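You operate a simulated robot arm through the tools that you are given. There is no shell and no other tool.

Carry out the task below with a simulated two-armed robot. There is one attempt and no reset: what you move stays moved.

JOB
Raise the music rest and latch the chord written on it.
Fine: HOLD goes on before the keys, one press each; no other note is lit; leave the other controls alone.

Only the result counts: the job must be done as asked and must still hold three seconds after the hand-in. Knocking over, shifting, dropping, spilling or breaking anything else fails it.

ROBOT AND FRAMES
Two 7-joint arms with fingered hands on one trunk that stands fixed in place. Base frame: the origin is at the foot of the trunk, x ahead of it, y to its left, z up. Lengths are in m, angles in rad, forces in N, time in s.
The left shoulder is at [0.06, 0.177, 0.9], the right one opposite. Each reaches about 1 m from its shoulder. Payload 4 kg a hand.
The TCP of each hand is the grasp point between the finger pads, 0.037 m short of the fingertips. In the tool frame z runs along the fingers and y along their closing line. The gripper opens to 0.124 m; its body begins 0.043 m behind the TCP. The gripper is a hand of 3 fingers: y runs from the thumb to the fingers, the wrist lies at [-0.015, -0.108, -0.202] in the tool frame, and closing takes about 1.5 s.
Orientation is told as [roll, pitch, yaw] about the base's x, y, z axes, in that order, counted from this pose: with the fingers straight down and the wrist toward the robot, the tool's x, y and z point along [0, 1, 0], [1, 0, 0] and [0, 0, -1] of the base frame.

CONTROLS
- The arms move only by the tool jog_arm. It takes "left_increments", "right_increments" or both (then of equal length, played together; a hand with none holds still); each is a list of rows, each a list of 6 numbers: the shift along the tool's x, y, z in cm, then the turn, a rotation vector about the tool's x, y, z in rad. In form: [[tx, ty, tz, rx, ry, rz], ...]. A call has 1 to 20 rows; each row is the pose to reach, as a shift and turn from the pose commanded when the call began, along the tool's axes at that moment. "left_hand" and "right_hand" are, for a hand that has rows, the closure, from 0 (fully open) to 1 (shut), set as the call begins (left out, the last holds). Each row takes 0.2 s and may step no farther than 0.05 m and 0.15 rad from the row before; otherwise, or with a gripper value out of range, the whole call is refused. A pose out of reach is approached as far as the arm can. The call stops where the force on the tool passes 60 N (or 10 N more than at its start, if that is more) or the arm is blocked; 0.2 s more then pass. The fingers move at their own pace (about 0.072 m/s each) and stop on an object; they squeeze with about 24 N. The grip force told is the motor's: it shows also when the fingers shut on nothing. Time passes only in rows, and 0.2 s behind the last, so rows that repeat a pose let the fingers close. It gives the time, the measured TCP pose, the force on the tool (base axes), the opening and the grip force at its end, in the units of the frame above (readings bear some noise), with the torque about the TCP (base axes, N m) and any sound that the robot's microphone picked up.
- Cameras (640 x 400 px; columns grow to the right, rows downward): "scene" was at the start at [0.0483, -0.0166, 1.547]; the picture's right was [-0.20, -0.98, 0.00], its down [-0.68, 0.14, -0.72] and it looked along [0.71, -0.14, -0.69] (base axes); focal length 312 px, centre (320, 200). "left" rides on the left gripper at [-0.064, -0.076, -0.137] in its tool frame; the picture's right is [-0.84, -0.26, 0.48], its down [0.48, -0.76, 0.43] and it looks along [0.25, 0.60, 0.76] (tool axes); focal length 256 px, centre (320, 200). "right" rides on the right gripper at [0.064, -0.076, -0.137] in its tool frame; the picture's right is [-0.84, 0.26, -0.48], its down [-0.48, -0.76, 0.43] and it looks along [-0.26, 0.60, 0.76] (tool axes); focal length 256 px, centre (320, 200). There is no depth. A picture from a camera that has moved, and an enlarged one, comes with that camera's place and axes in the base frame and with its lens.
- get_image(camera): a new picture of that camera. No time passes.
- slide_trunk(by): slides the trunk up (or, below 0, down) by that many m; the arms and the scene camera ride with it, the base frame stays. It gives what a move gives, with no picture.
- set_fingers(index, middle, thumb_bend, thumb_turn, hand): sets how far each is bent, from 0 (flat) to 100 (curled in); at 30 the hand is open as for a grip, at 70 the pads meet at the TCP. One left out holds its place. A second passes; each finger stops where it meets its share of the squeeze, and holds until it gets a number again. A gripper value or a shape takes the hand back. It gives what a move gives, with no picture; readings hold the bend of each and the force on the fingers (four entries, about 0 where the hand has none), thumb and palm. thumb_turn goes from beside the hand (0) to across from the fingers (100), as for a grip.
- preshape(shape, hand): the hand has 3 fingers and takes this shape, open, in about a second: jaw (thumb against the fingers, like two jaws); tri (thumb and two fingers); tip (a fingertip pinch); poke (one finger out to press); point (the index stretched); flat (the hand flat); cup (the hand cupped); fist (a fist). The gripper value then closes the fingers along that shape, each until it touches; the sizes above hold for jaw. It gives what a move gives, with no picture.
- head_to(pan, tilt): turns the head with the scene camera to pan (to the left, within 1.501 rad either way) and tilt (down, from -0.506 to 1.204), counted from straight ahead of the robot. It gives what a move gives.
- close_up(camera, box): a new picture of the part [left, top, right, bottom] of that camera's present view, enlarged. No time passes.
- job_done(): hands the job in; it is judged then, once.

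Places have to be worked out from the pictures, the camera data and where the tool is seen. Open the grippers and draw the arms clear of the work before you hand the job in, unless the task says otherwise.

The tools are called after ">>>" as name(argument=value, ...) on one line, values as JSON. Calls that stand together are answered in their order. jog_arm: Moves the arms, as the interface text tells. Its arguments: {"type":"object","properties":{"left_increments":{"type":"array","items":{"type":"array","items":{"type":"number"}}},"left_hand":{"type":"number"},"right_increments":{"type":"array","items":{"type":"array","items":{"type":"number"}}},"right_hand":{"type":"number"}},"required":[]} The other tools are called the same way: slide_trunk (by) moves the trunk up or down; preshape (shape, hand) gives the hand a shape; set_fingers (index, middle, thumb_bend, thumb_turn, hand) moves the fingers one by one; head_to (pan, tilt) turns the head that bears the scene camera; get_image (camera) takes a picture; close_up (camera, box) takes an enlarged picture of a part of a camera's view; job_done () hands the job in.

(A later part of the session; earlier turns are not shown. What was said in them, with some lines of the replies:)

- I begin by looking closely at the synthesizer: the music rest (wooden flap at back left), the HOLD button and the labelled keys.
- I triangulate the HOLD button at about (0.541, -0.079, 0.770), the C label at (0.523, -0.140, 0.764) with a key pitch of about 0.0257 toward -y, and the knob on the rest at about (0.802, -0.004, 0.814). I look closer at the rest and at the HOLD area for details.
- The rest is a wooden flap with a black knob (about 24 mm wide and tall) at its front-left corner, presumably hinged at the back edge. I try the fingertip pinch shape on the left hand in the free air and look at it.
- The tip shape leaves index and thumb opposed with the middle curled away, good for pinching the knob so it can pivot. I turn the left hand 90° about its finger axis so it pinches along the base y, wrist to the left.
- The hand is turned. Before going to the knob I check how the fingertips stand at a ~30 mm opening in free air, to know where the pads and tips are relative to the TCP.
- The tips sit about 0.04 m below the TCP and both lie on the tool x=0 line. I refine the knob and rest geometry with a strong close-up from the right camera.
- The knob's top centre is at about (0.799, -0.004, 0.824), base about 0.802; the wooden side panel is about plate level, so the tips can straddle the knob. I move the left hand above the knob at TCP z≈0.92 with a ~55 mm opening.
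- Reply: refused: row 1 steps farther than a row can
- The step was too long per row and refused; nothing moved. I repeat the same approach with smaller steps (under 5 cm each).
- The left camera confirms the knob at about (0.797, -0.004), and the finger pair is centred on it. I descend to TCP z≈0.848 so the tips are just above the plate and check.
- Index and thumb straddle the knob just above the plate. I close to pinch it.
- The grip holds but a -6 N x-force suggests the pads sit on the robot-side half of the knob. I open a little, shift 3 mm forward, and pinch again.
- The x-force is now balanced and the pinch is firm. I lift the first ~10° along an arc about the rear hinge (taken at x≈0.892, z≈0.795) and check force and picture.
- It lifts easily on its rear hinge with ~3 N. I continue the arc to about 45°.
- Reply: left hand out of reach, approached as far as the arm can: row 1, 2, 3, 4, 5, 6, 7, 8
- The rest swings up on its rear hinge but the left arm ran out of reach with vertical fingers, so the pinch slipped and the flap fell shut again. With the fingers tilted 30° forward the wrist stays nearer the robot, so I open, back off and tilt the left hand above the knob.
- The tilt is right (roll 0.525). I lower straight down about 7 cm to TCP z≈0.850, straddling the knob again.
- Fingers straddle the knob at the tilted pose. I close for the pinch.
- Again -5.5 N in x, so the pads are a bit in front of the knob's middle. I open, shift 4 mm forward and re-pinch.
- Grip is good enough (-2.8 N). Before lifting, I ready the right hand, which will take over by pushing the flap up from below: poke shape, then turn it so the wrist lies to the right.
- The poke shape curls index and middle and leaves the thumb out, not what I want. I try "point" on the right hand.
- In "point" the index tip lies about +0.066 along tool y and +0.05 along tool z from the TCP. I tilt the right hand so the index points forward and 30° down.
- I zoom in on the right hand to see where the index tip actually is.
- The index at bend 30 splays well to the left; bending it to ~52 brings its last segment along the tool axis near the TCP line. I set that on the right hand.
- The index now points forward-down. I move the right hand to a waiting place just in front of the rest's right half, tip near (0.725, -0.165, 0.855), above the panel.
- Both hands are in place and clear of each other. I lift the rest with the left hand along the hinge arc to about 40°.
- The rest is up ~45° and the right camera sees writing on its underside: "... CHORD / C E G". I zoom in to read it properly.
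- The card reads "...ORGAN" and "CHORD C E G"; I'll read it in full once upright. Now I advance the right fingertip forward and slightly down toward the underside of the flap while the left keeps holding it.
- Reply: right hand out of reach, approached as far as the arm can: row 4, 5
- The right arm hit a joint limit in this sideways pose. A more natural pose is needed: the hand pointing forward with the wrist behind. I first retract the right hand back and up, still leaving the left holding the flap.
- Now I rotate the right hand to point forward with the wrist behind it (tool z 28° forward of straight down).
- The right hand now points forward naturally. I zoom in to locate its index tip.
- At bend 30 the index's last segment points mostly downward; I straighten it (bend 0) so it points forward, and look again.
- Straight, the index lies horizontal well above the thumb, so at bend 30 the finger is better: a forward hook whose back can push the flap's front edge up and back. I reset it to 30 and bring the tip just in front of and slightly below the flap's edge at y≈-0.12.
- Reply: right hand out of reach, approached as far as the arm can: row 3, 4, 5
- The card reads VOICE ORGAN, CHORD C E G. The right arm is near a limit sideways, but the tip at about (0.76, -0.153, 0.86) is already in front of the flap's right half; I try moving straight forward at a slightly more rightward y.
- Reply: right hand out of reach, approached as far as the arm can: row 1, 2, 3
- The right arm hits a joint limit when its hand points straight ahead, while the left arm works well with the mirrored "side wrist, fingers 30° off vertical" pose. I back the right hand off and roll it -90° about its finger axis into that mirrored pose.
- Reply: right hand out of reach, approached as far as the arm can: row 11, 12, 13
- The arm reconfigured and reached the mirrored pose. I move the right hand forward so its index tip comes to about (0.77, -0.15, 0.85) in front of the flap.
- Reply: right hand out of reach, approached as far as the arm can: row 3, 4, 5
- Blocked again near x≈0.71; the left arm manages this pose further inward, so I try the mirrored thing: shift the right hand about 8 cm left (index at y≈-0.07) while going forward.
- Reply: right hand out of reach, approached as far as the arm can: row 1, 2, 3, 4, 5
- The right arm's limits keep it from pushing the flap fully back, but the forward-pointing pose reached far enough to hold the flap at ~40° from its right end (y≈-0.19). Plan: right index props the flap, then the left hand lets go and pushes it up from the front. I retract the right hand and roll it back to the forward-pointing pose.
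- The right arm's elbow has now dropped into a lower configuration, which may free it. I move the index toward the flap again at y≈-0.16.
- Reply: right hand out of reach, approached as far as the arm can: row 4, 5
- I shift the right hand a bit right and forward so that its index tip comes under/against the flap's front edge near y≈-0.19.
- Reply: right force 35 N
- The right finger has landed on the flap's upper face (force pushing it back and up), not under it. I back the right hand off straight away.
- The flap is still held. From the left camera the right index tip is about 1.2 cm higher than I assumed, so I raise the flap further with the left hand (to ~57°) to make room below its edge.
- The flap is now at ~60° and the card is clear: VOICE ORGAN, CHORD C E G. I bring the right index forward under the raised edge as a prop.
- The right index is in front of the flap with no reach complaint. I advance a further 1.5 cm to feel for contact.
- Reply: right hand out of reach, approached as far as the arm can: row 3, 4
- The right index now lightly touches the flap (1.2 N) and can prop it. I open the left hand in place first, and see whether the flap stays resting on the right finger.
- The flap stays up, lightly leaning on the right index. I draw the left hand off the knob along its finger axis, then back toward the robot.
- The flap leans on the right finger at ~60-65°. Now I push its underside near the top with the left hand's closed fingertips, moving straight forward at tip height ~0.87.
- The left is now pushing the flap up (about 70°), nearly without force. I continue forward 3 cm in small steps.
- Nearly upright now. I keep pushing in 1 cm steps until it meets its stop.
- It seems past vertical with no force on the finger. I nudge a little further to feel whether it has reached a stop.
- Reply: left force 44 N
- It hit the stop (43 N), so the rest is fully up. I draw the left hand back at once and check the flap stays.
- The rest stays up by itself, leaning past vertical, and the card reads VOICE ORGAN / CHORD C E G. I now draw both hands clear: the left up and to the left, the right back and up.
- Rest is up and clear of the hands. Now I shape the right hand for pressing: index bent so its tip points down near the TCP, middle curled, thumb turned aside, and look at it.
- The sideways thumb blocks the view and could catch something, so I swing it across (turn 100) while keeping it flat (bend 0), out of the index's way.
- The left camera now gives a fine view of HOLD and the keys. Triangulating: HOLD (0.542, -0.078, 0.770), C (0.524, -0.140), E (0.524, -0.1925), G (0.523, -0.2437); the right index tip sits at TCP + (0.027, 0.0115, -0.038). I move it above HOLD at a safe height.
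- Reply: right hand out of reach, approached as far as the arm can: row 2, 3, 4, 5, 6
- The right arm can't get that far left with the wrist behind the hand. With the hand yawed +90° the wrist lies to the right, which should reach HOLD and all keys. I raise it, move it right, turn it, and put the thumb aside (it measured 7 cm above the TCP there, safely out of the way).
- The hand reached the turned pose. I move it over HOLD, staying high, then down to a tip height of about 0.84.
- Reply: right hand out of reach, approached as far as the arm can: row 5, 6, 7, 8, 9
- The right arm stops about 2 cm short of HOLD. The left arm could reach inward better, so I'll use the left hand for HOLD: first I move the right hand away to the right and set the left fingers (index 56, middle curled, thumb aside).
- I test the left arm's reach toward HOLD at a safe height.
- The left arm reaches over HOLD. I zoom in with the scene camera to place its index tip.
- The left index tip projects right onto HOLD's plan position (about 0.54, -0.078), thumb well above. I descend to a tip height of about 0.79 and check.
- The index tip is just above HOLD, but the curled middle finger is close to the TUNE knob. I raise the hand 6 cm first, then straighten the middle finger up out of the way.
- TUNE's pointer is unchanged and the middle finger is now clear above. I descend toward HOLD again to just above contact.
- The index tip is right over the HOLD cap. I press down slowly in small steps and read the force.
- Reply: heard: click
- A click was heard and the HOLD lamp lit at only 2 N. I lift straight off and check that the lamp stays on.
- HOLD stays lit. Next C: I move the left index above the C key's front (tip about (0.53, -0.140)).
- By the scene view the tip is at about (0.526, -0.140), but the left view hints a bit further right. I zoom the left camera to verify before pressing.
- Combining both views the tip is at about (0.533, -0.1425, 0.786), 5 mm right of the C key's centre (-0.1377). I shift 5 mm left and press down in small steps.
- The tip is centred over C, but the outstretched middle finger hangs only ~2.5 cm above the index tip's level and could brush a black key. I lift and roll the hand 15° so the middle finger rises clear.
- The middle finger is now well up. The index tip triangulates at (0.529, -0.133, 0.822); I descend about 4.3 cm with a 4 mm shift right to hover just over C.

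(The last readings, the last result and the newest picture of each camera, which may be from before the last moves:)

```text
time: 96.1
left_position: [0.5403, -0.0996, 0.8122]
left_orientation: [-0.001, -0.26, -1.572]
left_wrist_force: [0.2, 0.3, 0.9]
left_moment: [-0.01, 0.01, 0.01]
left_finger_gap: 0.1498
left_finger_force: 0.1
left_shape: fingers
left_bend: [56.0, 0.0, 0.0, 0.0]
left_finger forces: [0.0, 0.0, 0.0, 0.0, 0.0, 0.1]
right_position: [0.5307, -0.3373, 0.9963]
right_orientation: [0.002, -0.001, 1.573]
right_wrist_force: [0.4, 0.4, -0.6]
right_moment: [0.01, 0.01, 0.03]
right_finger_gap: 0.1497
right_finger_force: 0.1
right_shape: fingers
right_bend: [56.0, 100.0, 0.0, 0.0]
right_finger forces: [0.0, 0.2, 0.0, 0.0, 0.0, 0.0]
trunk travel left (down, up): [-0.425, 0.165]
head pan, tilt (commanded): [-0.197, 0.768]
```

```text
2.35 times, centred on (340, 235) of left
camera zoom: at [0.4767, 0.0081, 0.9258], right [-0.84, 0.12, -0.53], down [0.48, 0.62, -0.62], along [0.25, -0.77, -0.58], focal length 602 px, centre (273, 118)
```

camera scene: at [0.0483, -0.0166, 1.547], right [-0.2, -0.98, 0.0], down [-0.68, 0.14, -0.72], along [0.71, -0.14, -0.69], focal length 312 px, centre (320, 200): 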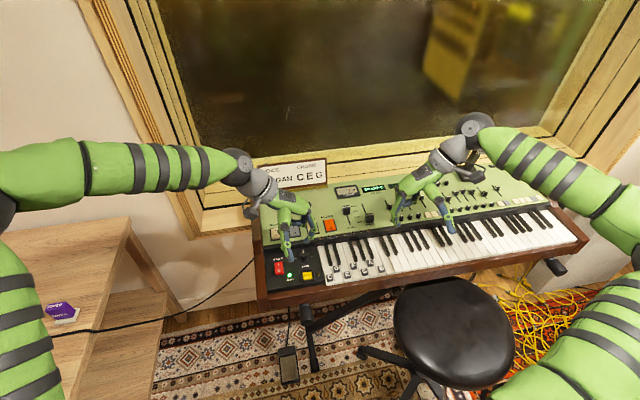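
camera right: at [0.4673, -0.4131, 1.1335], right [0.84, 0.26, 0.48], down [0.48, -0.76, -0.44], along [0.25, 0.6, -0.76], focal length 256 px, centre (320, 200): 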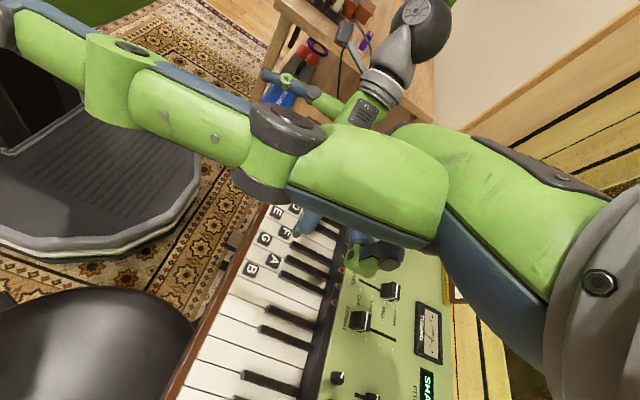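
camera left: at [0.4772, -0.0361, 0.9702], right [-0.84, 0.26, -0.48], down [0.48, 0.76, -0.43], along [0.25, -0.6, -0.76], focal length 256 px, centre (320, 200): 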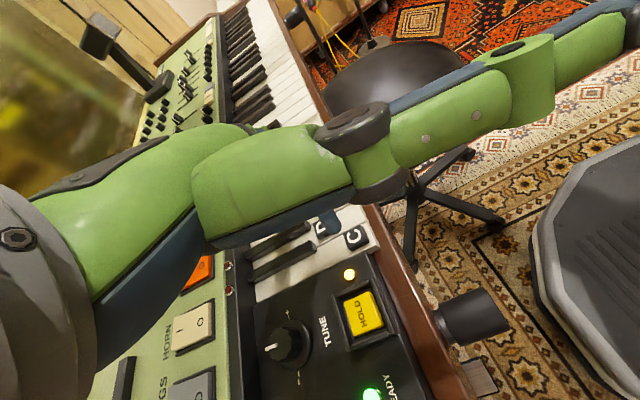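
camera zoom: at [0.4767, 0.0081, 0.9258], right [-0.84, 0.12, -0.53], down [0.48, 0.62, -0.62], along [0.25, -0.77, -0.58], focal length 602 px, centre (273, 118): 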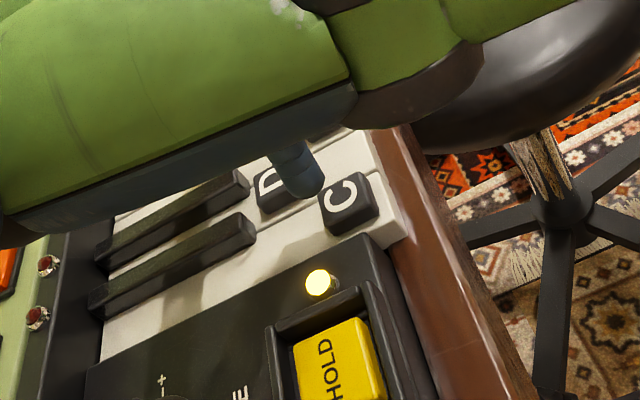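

The tip sits at (0.532, -0.138, 0.779), centred over C. I press down about 1.6 cm in small steps.

>>> jog_arm(left_increments=[[0, -0.16, 0.58, 0, 0, 0], [0, -0.26, 0.97, 0, 0, 0], [0, -0.34, 1.26, 0, 0, 0], [0, -0.41, 1.55, 0, 0, 0], [0, -0.41, 1.55, 0, 0, 0]])

>>> close_up(camera="scene", box=[290, 220, 390, 290])

>>> close_up(camera="left", box=[230, 150, 450, 320])

```text
time: 97.3
left_position: [0.5416, -0.0999, 0.7978]
left_orientation: [-0.001, -0.258, -1.573]
left_wrist_force: [-0.4, -0.9, 0.6]
left_moment: [-0.02, 0.03, 0.03]
left_finger_gap: 0.1498
left_finger_force: 0.6
left_shape: fingers
left_bend: [56.0, 0.0, 0.0, 0.0]
left_finger forces: [0.5, 0.1, 0.0, 0.0, 0.0, 0.0]
right_position: [0.5326, -0.338, 0.9951]
right_orientation: [0.002, -0.001, 1.571]
right_wrist_force: [-0.3, -0.2, -0.3]
right_moment: [-0.02, 0.0, 0.01]
right_finger_gap: 0.1502
right_finger_force: 0.2
right_shape: fingers
right_bend: [56.0, 100.0, 0.0, 0.0]
right_finger forces: [0.1, 0.0, 0.1, 0.0, 0.0, 0.0]
trunk travel left (down, up): [-0.425, 0.165]
head pan, tilt (commanded): [-0.197, 0.768]
```

```text
5.71 times, centred on (340, 255) of scene
camera zoom: at [0.0483, -0.0167, 1.547], right [-0.2, -0.98, 0.0], down [-0.68, 0.14, -0.72], along [0.71, -0.14, -0.69], focal length 1782 px, centre (206, -114)
```

zoom: 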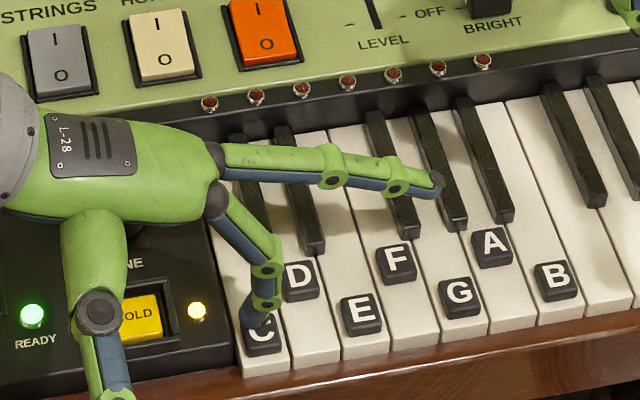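

```text
2.35 times, centred on (340, 235) of left
camera zoom: at [0.4771, 0.0081, 0.9106], right [-0.84, 0.12, -0.53], down [0.48, 0.62, -0.62], along [0.25, -0.77, -0.58], focal length 602 px, centre (273, 118)
```

zoom: 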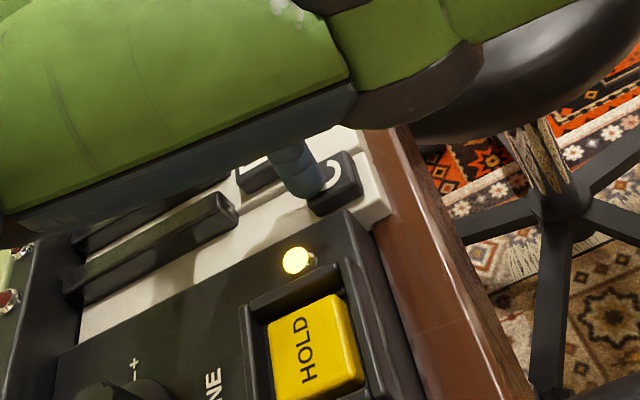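

Just touching C now (0.5 N), lamp not lit yet. I press further in 2-3 mm steps.

>>> jog_arm(left_increments=[[0, -0.06, 0.24, 0, 0, 0], [0, -0.13, 0.48, 0, 0, 0], [0, -0.18, 0.68, 0, 0, 0], [0, -0.18, 0.68, 0, 0, 0]])

>>> close_up(camera="scene", box=[290, 220, 390, 290])

```text
time: 98.3
left_position: [0.5409, -0.0995, 0.7903]
left_orientation: [-0.001, -0.259, -1.572]
left_wrist_force: [-0.5, -0.3, 1.8]
left_moment: [-0.02, 0.03, 0.01]
left_finger_gap: 0.15
left_finger_force: 0.2
left_shape: fingers
left_bend: [56.0, 0.0, 0.0, 0.0]
left_finger forces: [1.0, 0.1, 0.0, 0.0, 0.1, 0.0]
right_position: [0.5313, -0.3381, 0.9966]
right_orientation: [0.001, 0.0, 1.57]
right_wrist_force: [-0.2, -0.7, 0.2]
right_moment: [-0.01, 0.02, -0.02]
right_finger_gap: 0.1499
right_finger_force: 0.2
right_shape: fingers
right_bend: [56.0, 100.0, 0.0, 0.0]
right_finger forces: [0.0, 0.0, 0.1, 0.0, 0.1, 0.0]
trunk travel left (down, up): [-0.425, 0.165]
head pan, tilt (commanded): [-0.197, 0.768]
heard: click
```

```text
5.71 times, centred on (340, 255) of scene
camera zoom: at [0.0483, -0.0166, 1.547], right [-0.2, -0.98, 0.0], down [-0.68, 0.14, -0.72], along [0.71, -0.14, -0.69], focal length 1782 px, centre (206, -114)
```

zoom: 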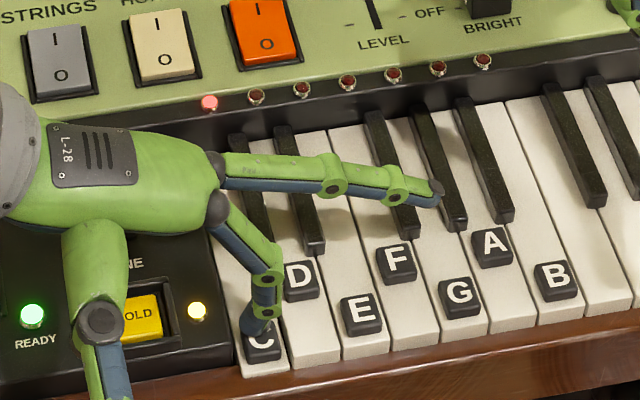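

Click heard and the first lamp (C) lit. I lift straight off and check it stays lit.

>>> jog_arm(left_increments=[[0, 0.3, -1.1, 0, 0, 0], [0, 0.8, -3.0, 0, 0, 0], [0, 1.3, -4.83, 0, 0, 0], [0, 1.3, -4.83, 0, 0, 0]])

>>> close_up(camera="scene", box=[290, 220, 390, 290])

```text
time: 99.3
left_position: [0.5398, -0.101, 0.8405]
left_orientation: [-0.001, -0.261, -1.572]
left_wrist_force: [-0.2, 0.2, 0.3]
left_moment: [-0.01, -0.01, 0.0]
left_finger_gap: 0.15
left_finger_force: 0.1
left_shape: fingers
left_bend: [56.0, 0.0, 0.0, 0.0]
left_finger forces: [0.1, 0.0, 0.1, 0.0, 0.0, 0.1]
right_position: [0.5308, -0.3373, 0.9951]
right_orientation: [0.003, -0.001, 1.572]
right_wrist_force: [-0.5, 0.3, -0.5]
right_moment: [-0.01, -0.04, -0.02]
right_finger_gap: 0.1502
right_finger_force: 0.0
right_shape: fingers
right_bend: [56.0, 100.0, 0.0, 0.0]
right_finger forces: [0.0, 0.1, 0.0, 0.0, 0.0, 0.1]
trunk travel left (down, up): [-0.425, 0.165]
head pan, tilt (commanded): [-0.197, 0.768]
```

```text
5.71 times, centred on (340, 255) of scene
camera zoom: at [0.0484, -0.0167, 1.547], right [-0.2, -0.98, 0.0], down [-0.68, 0.14, -0.72], along [0.71, -0.14, -0.69], focal length 1782 px, centre (206, -114)
```

zoom: 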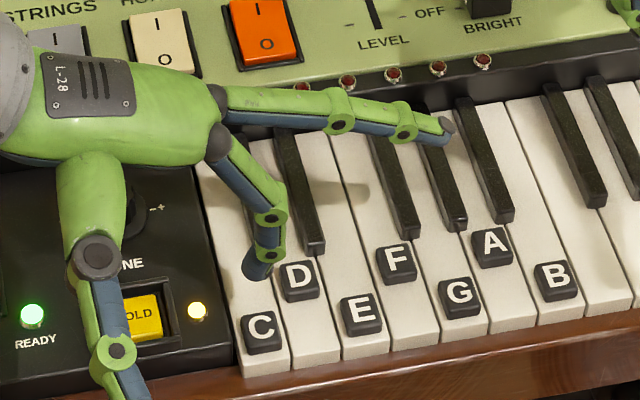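

The C key is back up; its lamp is hidden behind the hand from here, I'll verify after moving. I move over to E (5.1 cm to the right) at hover height.

>>> jog_arm(left_increments=[[0, 1.64, 0.44, 0, 0, 0], [0, 3.28, 0.88, 0, 0, 0], [0, 4.92, 1.32, 0, 0, 0], [0, 4.92, 1.32, 0, 0, 0]])

>>> close_up(camera="scene", box=[290, 220, 390, 290])

>>> close_up(camera="left", box=[230, 150, 450, 320])

```text
time: 100.3
left_position: [0.5409, -0.1521, 0.8395]
left_orientation: [0.0, -0.261, -1.571]
left_wrist_force: [-0.6, 0.4, 0.0]
left_moment: [0.0, 0.02, -0.01]
left_finger_gap: 0.1498
left_finger_force: 0.0
left_shape: fingers
left_bend: [56.0, 0.0, 0.0, 0.0]
left_finger forces: [0.0, 0.1, 0.0, 0.0, 0.0, 0.0]
right_position: [0.5318, -0.3379, 0.9948]
right_orientation: [0.002, -0.001, 1.57]
right_wrist_force: [-0.7, 0.5, 1.0]
right_moment: [0.03, -0.03, -0.02]
right_finger_gap: 0.1499
right_finger_force: 0.0
right_shape: fingers
right_bend: [56.0, 100.0, 0.0, 0.0]
right_finger forces: [0.0, 0.0, 0.1, 0.0, 0.1, 0.1]
trunk travel left (down, up): [-0.425, 0.165]
head pan, tilt (commanded): [-0.197, 0.768]
```

```text
5.71 times, centred on (340, 255) of scene
camera zoom: at [0.0484, -0.0167, 1.547], right [-0.2, -0.98, 0.0], down [-0.68, 0.14, -0.72], along [0.71, -0.14, -0.69], focal length 1782 px, centre (206, -114)
```

zoom: 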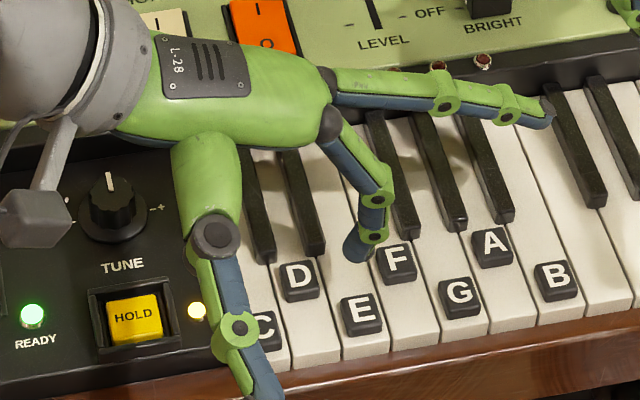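

```text
2.35 times, centred on (340, 235) of left
camera zoom: at [0.4767, -0.0433, 0.9538], right [-0.84, 0.12, -0.53], down [0.48, 0.62, -0.62], along [0.25, -0.77, -0.58], focal length 602 px, centre (273, 118)
```

zoom: 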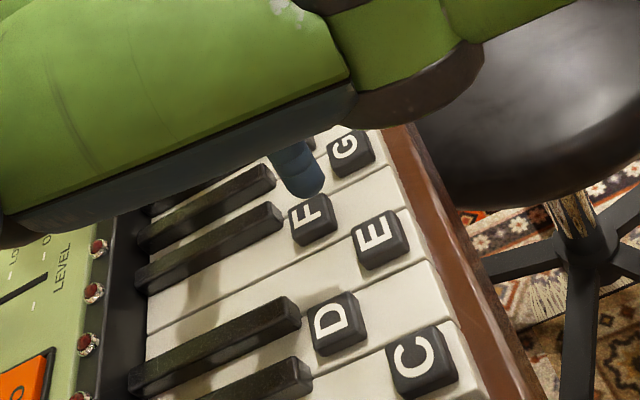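

The tip triangulates at (0.529, -0.187, 0.810) over E (centre -0.1886). I descend 3 cm to hover just over the E key and re-check.

>>> jog_arm(left_increments=[[0, -0.25, 1.4, 0, 0, 0], [0, -0.65, 2.85, 0, 0, 0], [0, -0.65, 2.85, 0, 0, 0]])

>>> close_up(camera="scene", box=[290, 220, 390, 290])

>>> close_up(camera="left", box=[230, 150, 450, 320])

```text
time: 101.1
left_position: [0.5416, -0.1555, 0.8101]
left_orientation: [-0.002, -0.262, -1.572]
left_wrist_force: [0.4, -0.5, -0.2]
left_moment: [0.0, 0.01, 0.0]
left_finger_gap: 0.15
left_finger_force: 0.2
left_shape: fingers
left_bend: [56.0, 0.0, 0.0, 0.0]
left_finger forces: [0.0, 0.0, 0.0, 0.1, 0.0, 0.1]
right_position: [0.5311, -0.3376, 0.996]
right_orientation: [0.003, -0.001, 1.57]
right_wrist_force: [-0.5, 0.2, 0.1]
right_moment: [-0.01, 0.0, -0.01]
right_finger_gap: 0.15
right_finger_force: 0.0
right_shape: fingers
right_bend: [56.0, 100.0, 0.0, 0.0]
right_finger forces: [0.1, 0.0, 0.1, 0.0, 0.1, 0.0]
trunk travel left (down, up): [-0.425, 0.165]
head pan, tilt (commanded): [-0.197, 0.768]
```

```text
5.71 times, centred on (340, 255) of scene
camera zoom: at [0.0484, -0.0167, 1.547], right [-0.2, -0.98, 0.0], down [-0.68, 0.14, -0.72], along [0.71, -0.14, -0.69], focal length 1782 px, centre (206, -114)
```

zoom: 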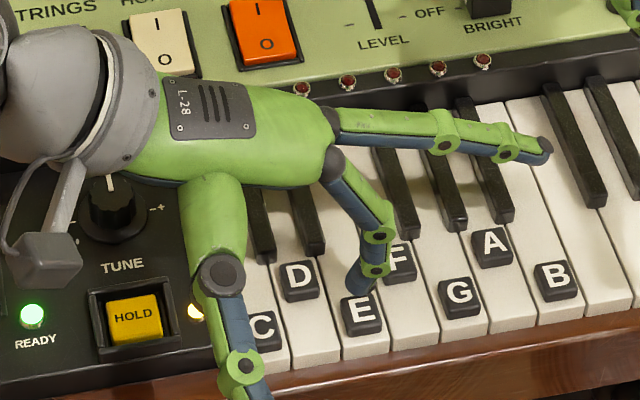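

```text
2.35 times, centred on (340, 235) of left
camera zoom: at [0.4768, -0.0462, 0.924], right [-0.84, 0.12, -0.53], down [0.48, 0.62, -0.62], along [0.25, -0.77, -0.58], focal length 602 px, centre (273, 118)
```

zoom: 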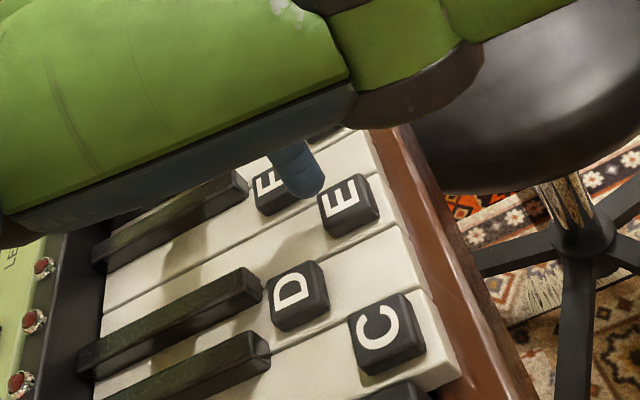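

The tip over E has the same relation to the label as it had at C. I press in small steps to the same depth that clicked C.

>>> jog_arm(left_increments=[[0, -0.21, 0.77, 0, 0, 0], [0, -0.34, 1.26, 0, 0, 0], [0, -0.41, 1.55, 0, 0, 0], [0, -0.48, 1.79, 0, 0, 0], [0, -0.53, 1.98, 0, 0, 0], [0, -0.53, 1.98, 0, 0, 0]])

>>> close_up(camera="scene", box=[290, 220, 390, 290])

>>> close_up(camera="left", box=[210, 150, 430, 320])

```text
time: 102.5
left_position: [0.542, -0.1535, 0.7907]
left_orientation: [0.0, -0.259, -1.571]
left_wrist_force: [0.4, 0.1, 1.2]
left_moment: [-0.02, 0.02, -0.02]
left_finger_gap: 0.1497
left_finger_force: 0.8
left_shape: fingers
left_bend: [56.0, 0.0, 0.0, 0.0]
left_finger forces: [0.9, 0.1, 0.0, 0.1, 0.0, 0.1]
right_position: [0.5314, -0.337, 0.9957]
right_orientation: [0.002, -0.001, 1.57]
right_wrist_force: [-0.5, -0.5, 0.5]
right_moment: [0.02, 0.03, 0.04]
right_finger_gap: 0.1498
right_finger_force: 0.1
right_shape: fingers
right_bend: [56.0, 100.0, 0.0, 0.0]
right_finger forces: [0.0, 0.0, 0.0, 0.1, 0.0, 0.0]
trunk travel left (down, up): [-0.425, 0.165]
head pan, tilt (commanded): [-0.197, 0.768]
heard: click
```

```text
5.71 times, centred on (340, 255) of scene
camera zoom: at [0.0483, -0.0167, 1.547], right [-0.2, -0.98, 0.0], down [-0.68, 0.14, -0.72], along [0.71, -0.14, -0.69], focal length 1782 px, centre (206, -114)
```

zoom: 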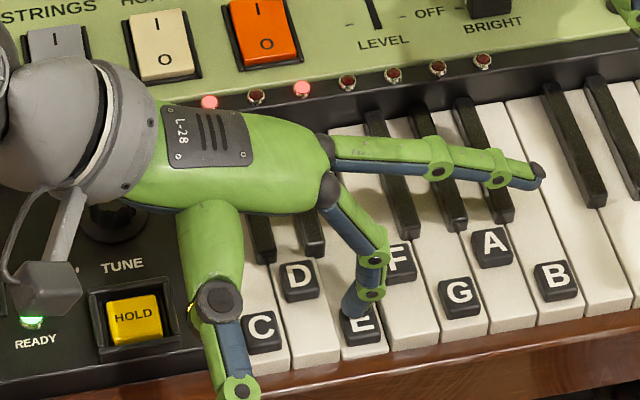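

```text
2.35 times, centred on (320, 235) of left
camera zoom: at [0.477, -0.0451, 0.9036], right [-0.84, 0.12, -0.53], down [0.48, 0.62, -0.62], along [0.25, -0.77, -0.58], focal length 602 px, centre (320, 118)
```

zoom: 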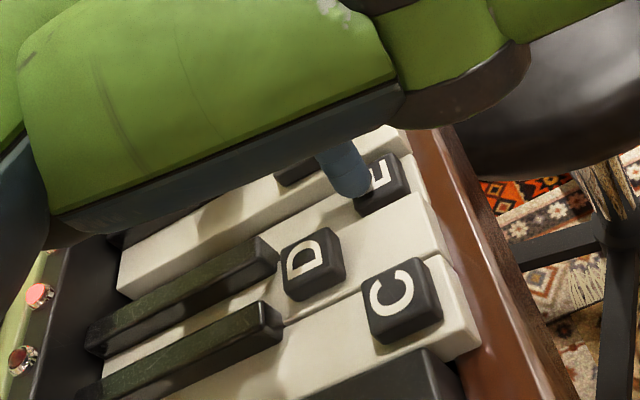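

C and E lamps are both lit, nothing else. I lift off E and at the same time move the idle right hand further right, out of the way for G.

>>> jog_arm(left_increments=[[0, 0.3, -1.1, 0, 0, 0], [0, 0.8, -3.0, 0, 0, 0], [0, 1.3, -4.83, 0, 0, 0], [0, 1.3, -4.83, 0, 0, 0]], right_increments=[[0, -3.0, -1.2, 0, 0, 0], [0, -6.0, -2.5, 0, 0, 0], [0, -9.0, -4.0, 0, 0, 0], [0, -12.0, -5.0, 0, 0, 0]])

>>> jog_arm(left_increments=[[0, 1.62, 0.44, 0, 0, 0], [0, 3.25, 0.87, 0, 0, 0], [0, 4.87, 1.31, 0, 0, 0], [0, 4.87, 1.31, 0, 0, 0]])

>>> close_up(camera="scene", box=[300, 215, 400, 285])

>>> close_up(camera="left", box=[230, 150, 450, 320])

```text
time: 103.5
left_position: [0.5412, -0.1531, 0.8417]
left_orientation: [-0.001, -0.259, -1.569]
left_wrist_force: [-0.8, 0.1, -0.2]
left_moment: [0.02, 0.01, 0.01]
left_finger_gap: 0.1498
left_finger_force: 0.1
left_shape: fingers
left_bend: [56.0, 0.0, 0.0, 0.0]
left_finger forces: [0.0, 0.0, 0.0, 0.1, 0.0, 0.0]
right_position: [0.5299, -0.457, 1.0458]
right_orientation: [0.002, 0.0, 1.572]
right_wrist_force: [0.8, 0.3, -0.3]
right_moment: [0.0, 0.03, 0.01]
right_finger_gap: 0.1499
right_finger_force: 0.0
right_shape: fingers
right_bend: [56.0, 100.0, 0.0, 0.0]
right_finger forces: [0.1, 0.0, 0.0, 0.0, 0.1, 0.0]
trunk travel left (down, up): [-0.425, 0.165]
head pan, tilt (commanded): [-0.197, 0.768]
```

```text
time: 104.5
left_position: [0.5425, -0.2029, 0.8405]
left_orientation: [-0.001, -0.259, -1.571]
left_wrist_force: [1.1, -1.1, 0.6]
left_moment: [0.0, 0.0, 0.0]
left_finger_gap: 0.1501
left_finger_force: 0.0
left_shape: fingers
left_bend: [56.0, 0.0, 0.0, 0.0]
left_finger forces: [0.0, 0.0, 0.1, 0.0, 0.0, 0.0]
right_position: [0.5298, -0.4575, 1.0451]
right_orientation: [0.001, 0.0, 1.571]
right_wrist_force: [-1.7, 0.5, 0.2]
right_moment: [-0.02, -0.02, 0.01]
right_finger_gap: 0.1499
right_finger_force: 0.1
right_shape: fingers
right_bend: [56.0, 100.0, 0.0, 0.0]
right_finger forces: [0.0, 0.0, 0.0, 0.0, 0.0, 0.0]
trunk travel left (down, up): [-0.425, 0.165]
head pan, tilt (commanded): [-0.197, 0.768]
```

```text
5.71 times, centred on (350, 250) of scene
camera zoom: at [0.0484, -0.0168, 1.547], right [-0.2, -0.98, 0.0], down [-0.68, 0.14, -0.72], along [0.71, -0.14, -0.69], focal length 1782 px, centre (149, -86)
```

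zoom: 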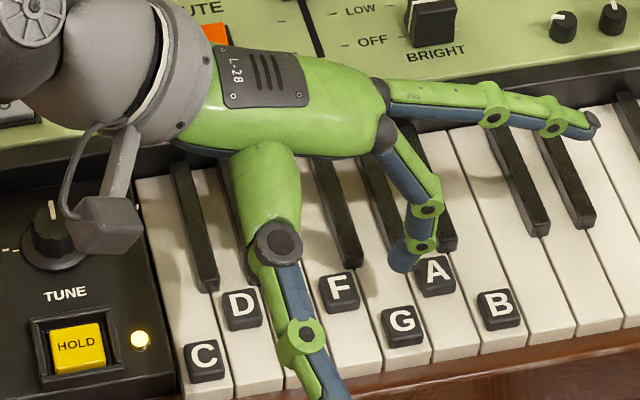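

```text
2.35 times, centred on (340, 235) of left
camera zoom: at [0.4774, -0.0955, 0.9532], right [-0.84, 0.12, -0.53], down [0.48, 0.62, -0.62], along [0.25, -0.77, -0.58], focal length 602 px, centre (273, 118)
```

zoom: 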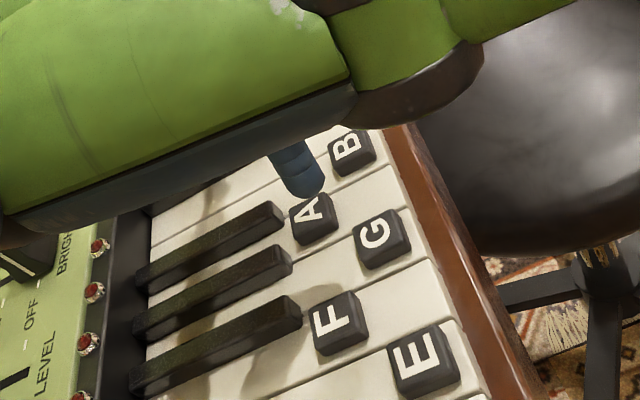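

The relation of tip to G label matches what I had at E. I descend to hover over G and re-check.

>>> jog_arm(left_increments=[[0, -0.35, 1.4, 0, 0, 0], [0, -0.77, 2.85, 0, 0, 0], [0, -0.77, 2.85, 0, 0, 0]])

>>> close_up(camera="scene", box=[300, 215, 400, 285])

>>> close_up(camera="left", box=[230, 150, 450, 320])

```text
time: 105.3
left_position: [0.5405, -0.2037, 0.8112]
left_orientation: [-0.001, -0.259, -1.574]
left_wrist_force: [-0.6, 0.0, 0.4]
left_moment: [0.02, -0.02, 0.03]
left_finger_gap: 0.1499
left_finger_force: 0.1
left_shape: fingers
left_bend: [56.0, 0.0, 0.0, 0.0]
left_finger forces: [0.0, 0.0, 0.0, 0.0, 0.0, 0.0]
right_position: [0.5296, -0.4586, 1.0452]
right_orientation: [0.001, -0.001, 1.571]
right_wrist_force: [-0.7, -0.3, 0.4]
right_moment: [-0.01, 0.01, -0.01]
right_finger_gap: 0.1498
right_finger_force: 0.0
right_shape: fingers
right_bend: [56.0, 100.0, 0.0, 0.0]
right_finger forces: [0.0, 0.0, 0.0, 0.1, 0.0, 0.0]
trunk travel left (down, up): [-0.425, 0.165]
head pan, tilt (commanded): [-0.197, 0.768]
```

```text
5.71 times, centred on (350, 250) of scene
camera zoom: at [0.0484, -0.0167, 1.547], right [-0.2, -0.98, 0.0], down [-0.68, 0.14, -0.72], along [0.71, -0.14, -0.69], focal length 1782 px, centre (149, -86)
```

zoom: 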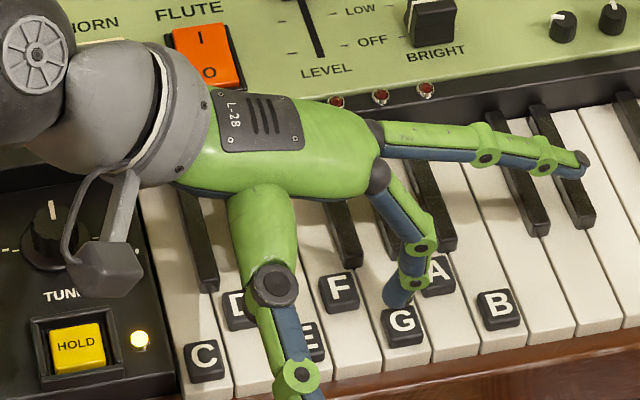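

```text
2.35 times, centred on (340, 235) of left
camera zoom: at [0.4764, -0.0951, 0.9243], right [-0.84, 0.12, -0.53], down [0.48, 0.62, -0.62], along [0.25, -0.77, -0.58], focal length 602 px, centre (273, 118)
```

zoom: 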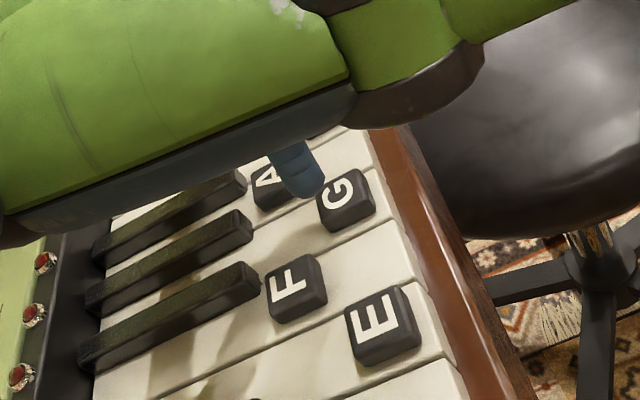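

Well aligned over G. I press to the same depth as before.

>>> jog_arm(left_increments=[[0, -0.21, 0.77, 0, 0, 0], [0, -0.34, 1.26, 0, 0, 0], [0, -0.41, 1.55, 0, 0, 0], [0, -0.48, 1.79, 0, 0, 0], [0, -0.54, 2.02, 0, 0, 0], [0, -0.54, 2.02, 0, 0, 0]])

>>> close_up(camera="scene", box=[290, 215, 390, 285])

>>> close_up(camera="left", box=[210, 150, 430, 320])

```text
time: 106.7
left_position: [0.5413, -0.2024, 0.7906]
left_orientation: [-0.001, -0.26, -1.57]
left_wrist_force: [0.1, 0.2, 1.3]
left_moment: [-0.05, 0.01, -0.01]
left_finger_gap: 0.1498
left_finger_force: 0.6
left_shape: fingers
left_bend: [56.0, 0.0, 0.0, 0.0]
left_finger forces: [1.0, 0.0, 0.1, 0.0, 0.1, 0.1]
right_position: [0.5309, -0.4569, 1.0452]
right_orientation: [0.001, 0.0, 1.571]
right_wrist_force: [-0.2, 0.4, 0.0]
right_moment: [-0.02, 0.0, 0.0]
right_finger_gap: 0.1501
right_finger_force: 0.0
right_shape: fingers
right_bend: [56.0, 100.0, 0.0, 0.0]
right_finger forces: [0.0, 0.1, 0.0, 0.0, 0.0, 0.0]
trunk travel left (down, up): [-0.425, 0.165]
head pan, tilt (commanded): [-0.197, 0.768]
heard: click
```

```text
5.71 times, centred on (340, 250) of scene
camera zoom: at [0.0484, -0.0167, 1.547], right [-0.2, -0.98, 0.0], down [-0.68, 0.14, -0.72], along [0.71, -0.14, -0.69], focal length 1782 px, centre (206, -86)
```

zoom: 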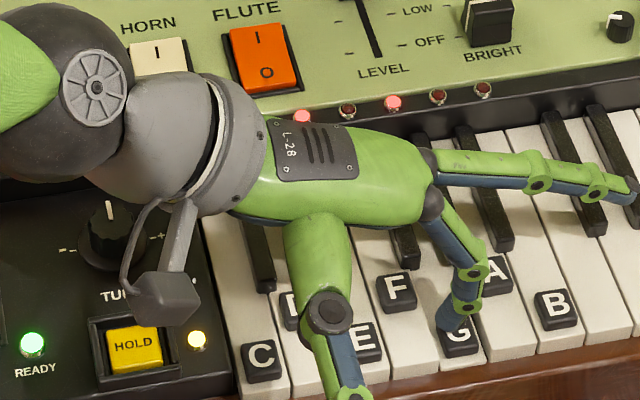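

```text
2.35 times, centred on (320, 235) of left
camera zoom: at [0.4762, -0.0951, 0.9033], right [-0.84, 0.12, -0.53], down [0.48, 0.62, -0.62], along [0.25, -0.77, -0.58], focal length 602 px, centre (320, 118)
```

zoom: 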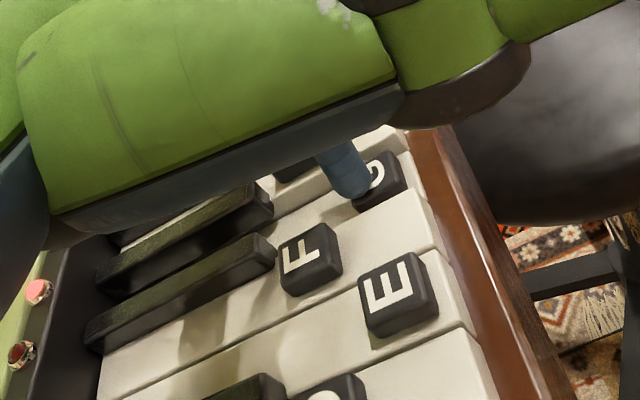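

G clicked and lit. I lift the left hand straight off, then up and away to the left.

>>> jog_arm(left_increments=[[0, 0.3, -1.1, 0, 0, 0], [0, 0.8, -3.0, 0, 0, 0], [0, 1.6, -6.0, 0, 0, 0], [0, 2.6, -10.0, 0, 0, 0], [0, 3.6, -14.0, 0, 0, 0], [0, 0.0, -15.5, 0, 0, 0], [0, -4.2, -17.0, 0, 0, 0], [0, -8.6, -18.5, 0, 0, 0], [0, -13.0, -20.0, 0, 0, 0], [0, -17.4, -21.5, 0, 0, 0], [0, -21.8, -22.5, 0, 0, 0], [0, -26.0, -23.5, 0, 0, 0]])

>>> get_image(camera="scene")

>>> close_up(camera="scene", box=[250, 150, 410, 300])

>>> close_up(camera="scene", box=[270, 215, 400, 300])

```text
time: 109.3
left_position: [0.5424, 0.106, 0.9508]
left_orientation: [0.0, -0.26, -1.572]
left_wrist_force: [-0.5, 0.2, -0.7]
left_moment: [0.02, -0.01, 0.0]
left_finger_gap: 0.1495
left_finger_force: 0.0
left_shape: fingers
left_bend: [56.0, 0.0, 0.0, 0.0]
left_finger forces: [0.1, 0.0, 0.1, 0.0, 0.0, 0.0]
right_position: [0.5294, -0.4574, 1.0459]
right_orientation: [0.003, 0.001, 1.572]
right_wrist_force: [0.0, -0.2, -0.4]
right_moment: [0.01, 0.01, 0.03]
right_finger_gap: 0.1498
right_finger_force: 0.0
right_shape: fingers
right_bend: [56.0, 100.0, 0.0, 0.0]
right_finger forces: [0.1, 0.0, 0.0, 0.0, 0.0, 0.0]
trunk travel left (down, up): [-0.425, 0.165]
head pan, tilt (commanded): [-0.197, 0.768]
```

```text
taken
camera scene: at [0.0481, -0.0162, 1.5471], right [-0.2, -0.98, 0.0], down [-0.68, 0.14, -0.72], along [0.71, -0.14, -0.69], focal length 312 px, centre (320, 200)
```

scene: 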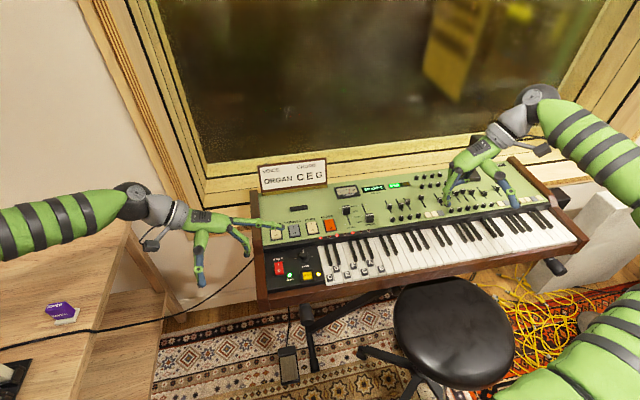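

```text
2.67 times, centred on (330, 225) of scene
camera zoom: at [0.0481, -0.0162, 1.5471], right [-0.2, -0.98, 0.0], down [-0.68, 0.14, -0.72], along [0.71, -0.14, -0.69], focal length 832 px, centre (293, 133)
```

zoom: 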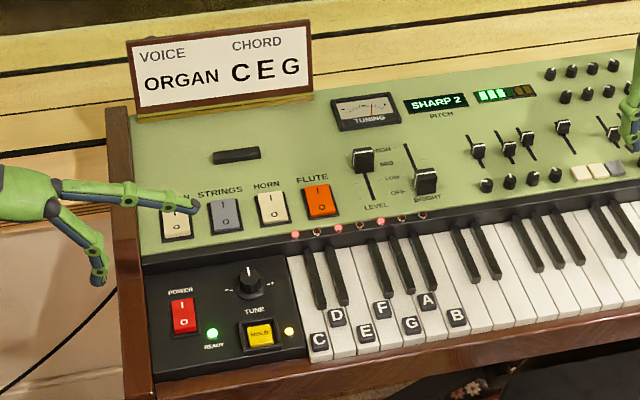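

```text
4.71 times, centred on (335, 258) of scene
camera zoom: at [0.0481, -0.0162, 1.5471], right [-0.2, -0.98, 0.0], down [-0.68, 0.14, -0.72], along [0.71, -0.14, -0.69], focal length 1468 px, centre (249, -71)
```

zoom: 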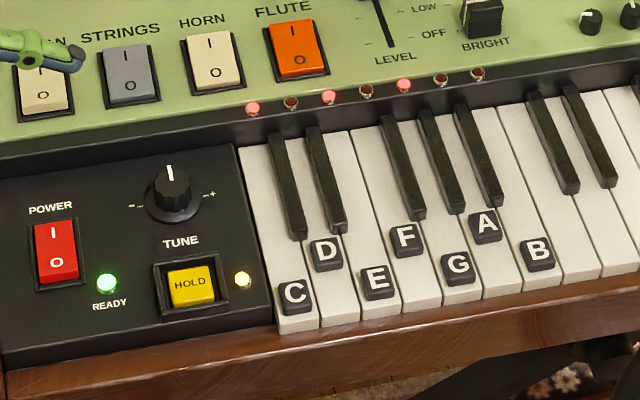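

HOLD, C, E and G are lit and nothing else; the keys are back up and TUNE is unchanged. I now draw both arms clear, and compare with the starting picture to check that nothing shifted.

>>> jog_arm(left_increments=[[-1.0, -3.0, -3.0, 0, 0, 0], [-2.0, -6.0, -6.0, 0, 0, 0], [-3.0, -9.0, -9.0, 0, 0, 0], [-4.0, -12.0, -11.0, 0, 0, 0], [-4.0, -14.0, -12.0, 0, 0, 0]], right_increments=[[2.5, -1.0, -1.0, 0, 0, 0], [5.0, -2.0, -2.0, 0, 0, 0], [7.5, -3.0, -3.0, 0, 0, 0], [10.0, -4.0, -4.0, 0, 0, 0], [12.0, -5.0, -5.0, 0, 0, 0]])

>>> preshape(shape="jaw", hand="left")

>>> preshape(shape="jaw", hand="right")

>>> get_image(camera="scene")

>>> close_up(camera="scene", box=[240, 170, 440, 310])

>>> close_up(camera="scene", box=[355, 170, 475, 240])

```text
time: 110.5
left_position: [0.5021, 0.2742, 1.0291]
left_orientation: [0.001, -0.261, -1.573]
left_wrist_force: [0.6, 0.0, 0.1]
left_moment: [0.0, 0.03, 0.01]
left_finger_gap: 0.1498
left_finger_force: 0.1
left_shape: fingers
left_bend: [56.0, 0.0, 0.0, 0.0]
left_finger forces: [0.1, 0.0, 0.1, 0.0, 0.0, 0.0]
right_position: [0.4125, -0.509, 1.0943]
right_orientation: [0.001, 0.001, 1.57]
right_wrist_force: [0.2, 0.1, 0.8]
right_moment: [0.0, 0.02, -0.02]
right_finger_gap: 0.1499
right_finger_force: 0.0
right_shape: fingers
right_bend: [56.0, 100.0, 0.0, 0.0]
right_finger forces: [0.1, 0.0, 0.1, 0.1, 0.0, 0.0]
trunk travel left (down, up): [-0.425, 0.165]
head pan, tilt (commanded): [-0.197, 0.768]
```

```text
time: 111.4
left_position: [0.5014, 0.2755, 1.029]
left_orientation: [0.0, -0.259, -1.574]
left_wrist_force: [-0.2, 0.1, -0.1]
left_moment: [-0.03, 0.0, -0.01]
left_finger_gap: 0.1241
left_finger_force: 0.2
left_shape: jaw
left_bend: [30.0, 30.0, 30.0, 97.0]
left_finger forces: [0.1, 0.0, 0.0, 0.0, 0.0, 0.0]
right_position: [0.41, -0.5096, 1.0961]
right_orientation: [0.001, 0.001, 1.571]
right_wrist_force: [0.0, 0.7, -0.4]
right_moment: [0.01, 0.01, 0.04]
right_finger_gap: 0.1499
right_finger_force: 0.1
right_shape: fingers
right_bend: [56.0, 100.0, 0.0, 0.0]
right_finger forces: [0.0, 0.0, 0.0, 0.1, 0.0, 0.1]
trunk travel left (down, up): [-0.425, 0.165]
head pan, tilt (commanded): [-0.197, 0.768]
```

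```text
time: 112.3
left_position: [0.502, 0.2744, 1.0294]
left_orientation: [0.0, -0.261, -1.572]
left_wrist_force: [-0.7, 0.1, 0.3]
left_moment: [-0.04, 0.0, 0.01]
left_finger_gap: 0.1243
left_finger_force: 0.0
left_shape: jaw
left_bend: [30.0, 30.0, 30.0, 97.0]
left_finger forces: [0.1, 0.1, 0.1, 0.1, 0.1, 0.1]
right_position: [0.4125, -0.5088, 1.0944]
right_orientation: [0.002, 0.0, 1.572]
right_wrist_force: [0.4, 0.0, -0.9]
right_moment: [0.01, -0.02, -0.01]
right_finger_gap: 0.1238
right_finger_force: 0.1
right_shape: jaw
right_bend: [30.0, 30.0, 30.0, 97.0]
right_finger forces: [0.0, 0.0, 0.0, 0.1, 0.0, 0.1]
trunk travel left (down, up): [-0.425, 0.165]
head pan, tilt (commanded): [-0.197, 0.768]
```

```text
taken
camera scene: at [0.0483, -0.0166, 1.547], right [-0.2, -0.98, 0.0], down [-0.68, 0.14, -0.72], along [0.71, -0.14, -0.69], focal length 312 px, centre (320, 200)
```

scene: 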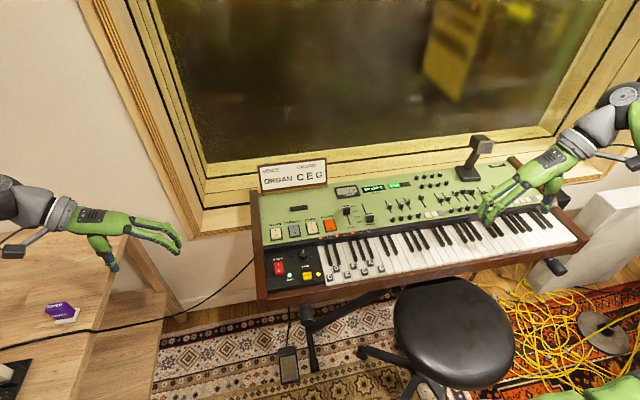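

```text
2.86 times, centred on (340, 240) of scene
camera zoom: at [0.0483, -0.0166, 1.547], right [-0.2, -0.98, 0.0], down [-0.68, 0.14, -0.72], along [0.71, -0.14, -0.69], focal length 891 px, centre (263, 86)
```

zoom: 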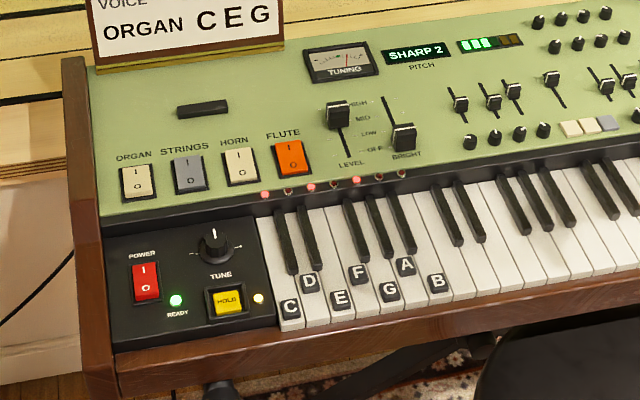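

```text
5.33 times, centred on (415, 205) of scene
camera zoom: at [0.0483, -0.0166, 1.547], right [-0.2, -0.98, 0.0], down [-0.68, 0.14, -0.72], along [0.71, -0.14, -0.69], focal length 1664 px, centre (-187, 173)
```

zoom: 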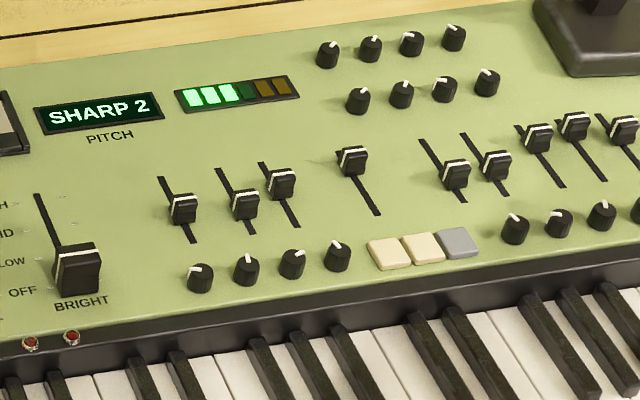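

The rest is up and has stood on its own for over 40 s. HOLD, C, E and G are lit and no other note is. All sliders, knobs, rockers and the synth itself match the starting picture, and both hands are open and clear, so I hand the job in.

>>> job_done()

```text
The job is handed in.
```

The music rest is up and the chord written on it, C E G, is latched. I've handed the job in, but the tool only confirmed the hand-in and gave no verdict.

- **Rest:** it leans against its stop and stood on its own for over 40 s before hand-in. Feeling for the stop put about 43 N on it for a moment. The synthesizer did not shift.
- **Chord:** HOLD went on first, then C, E and G with one press each, and each press gave a single click. In the last picture the HOLD, C, E and G lamps were lit and no other note lamp was.
- **Other controls:** the card also says VOICE ORGAN, but I left the voice switches alone as you asked. The knobs, sliders and switches I could compare with the starting picture look unchanged.
- **Slip along the way:** on the first lift the left hand lost the knob and the rest dropped shut. In the later pictures I saw no damage from that.

Both grippers are open and clear of the instrument.
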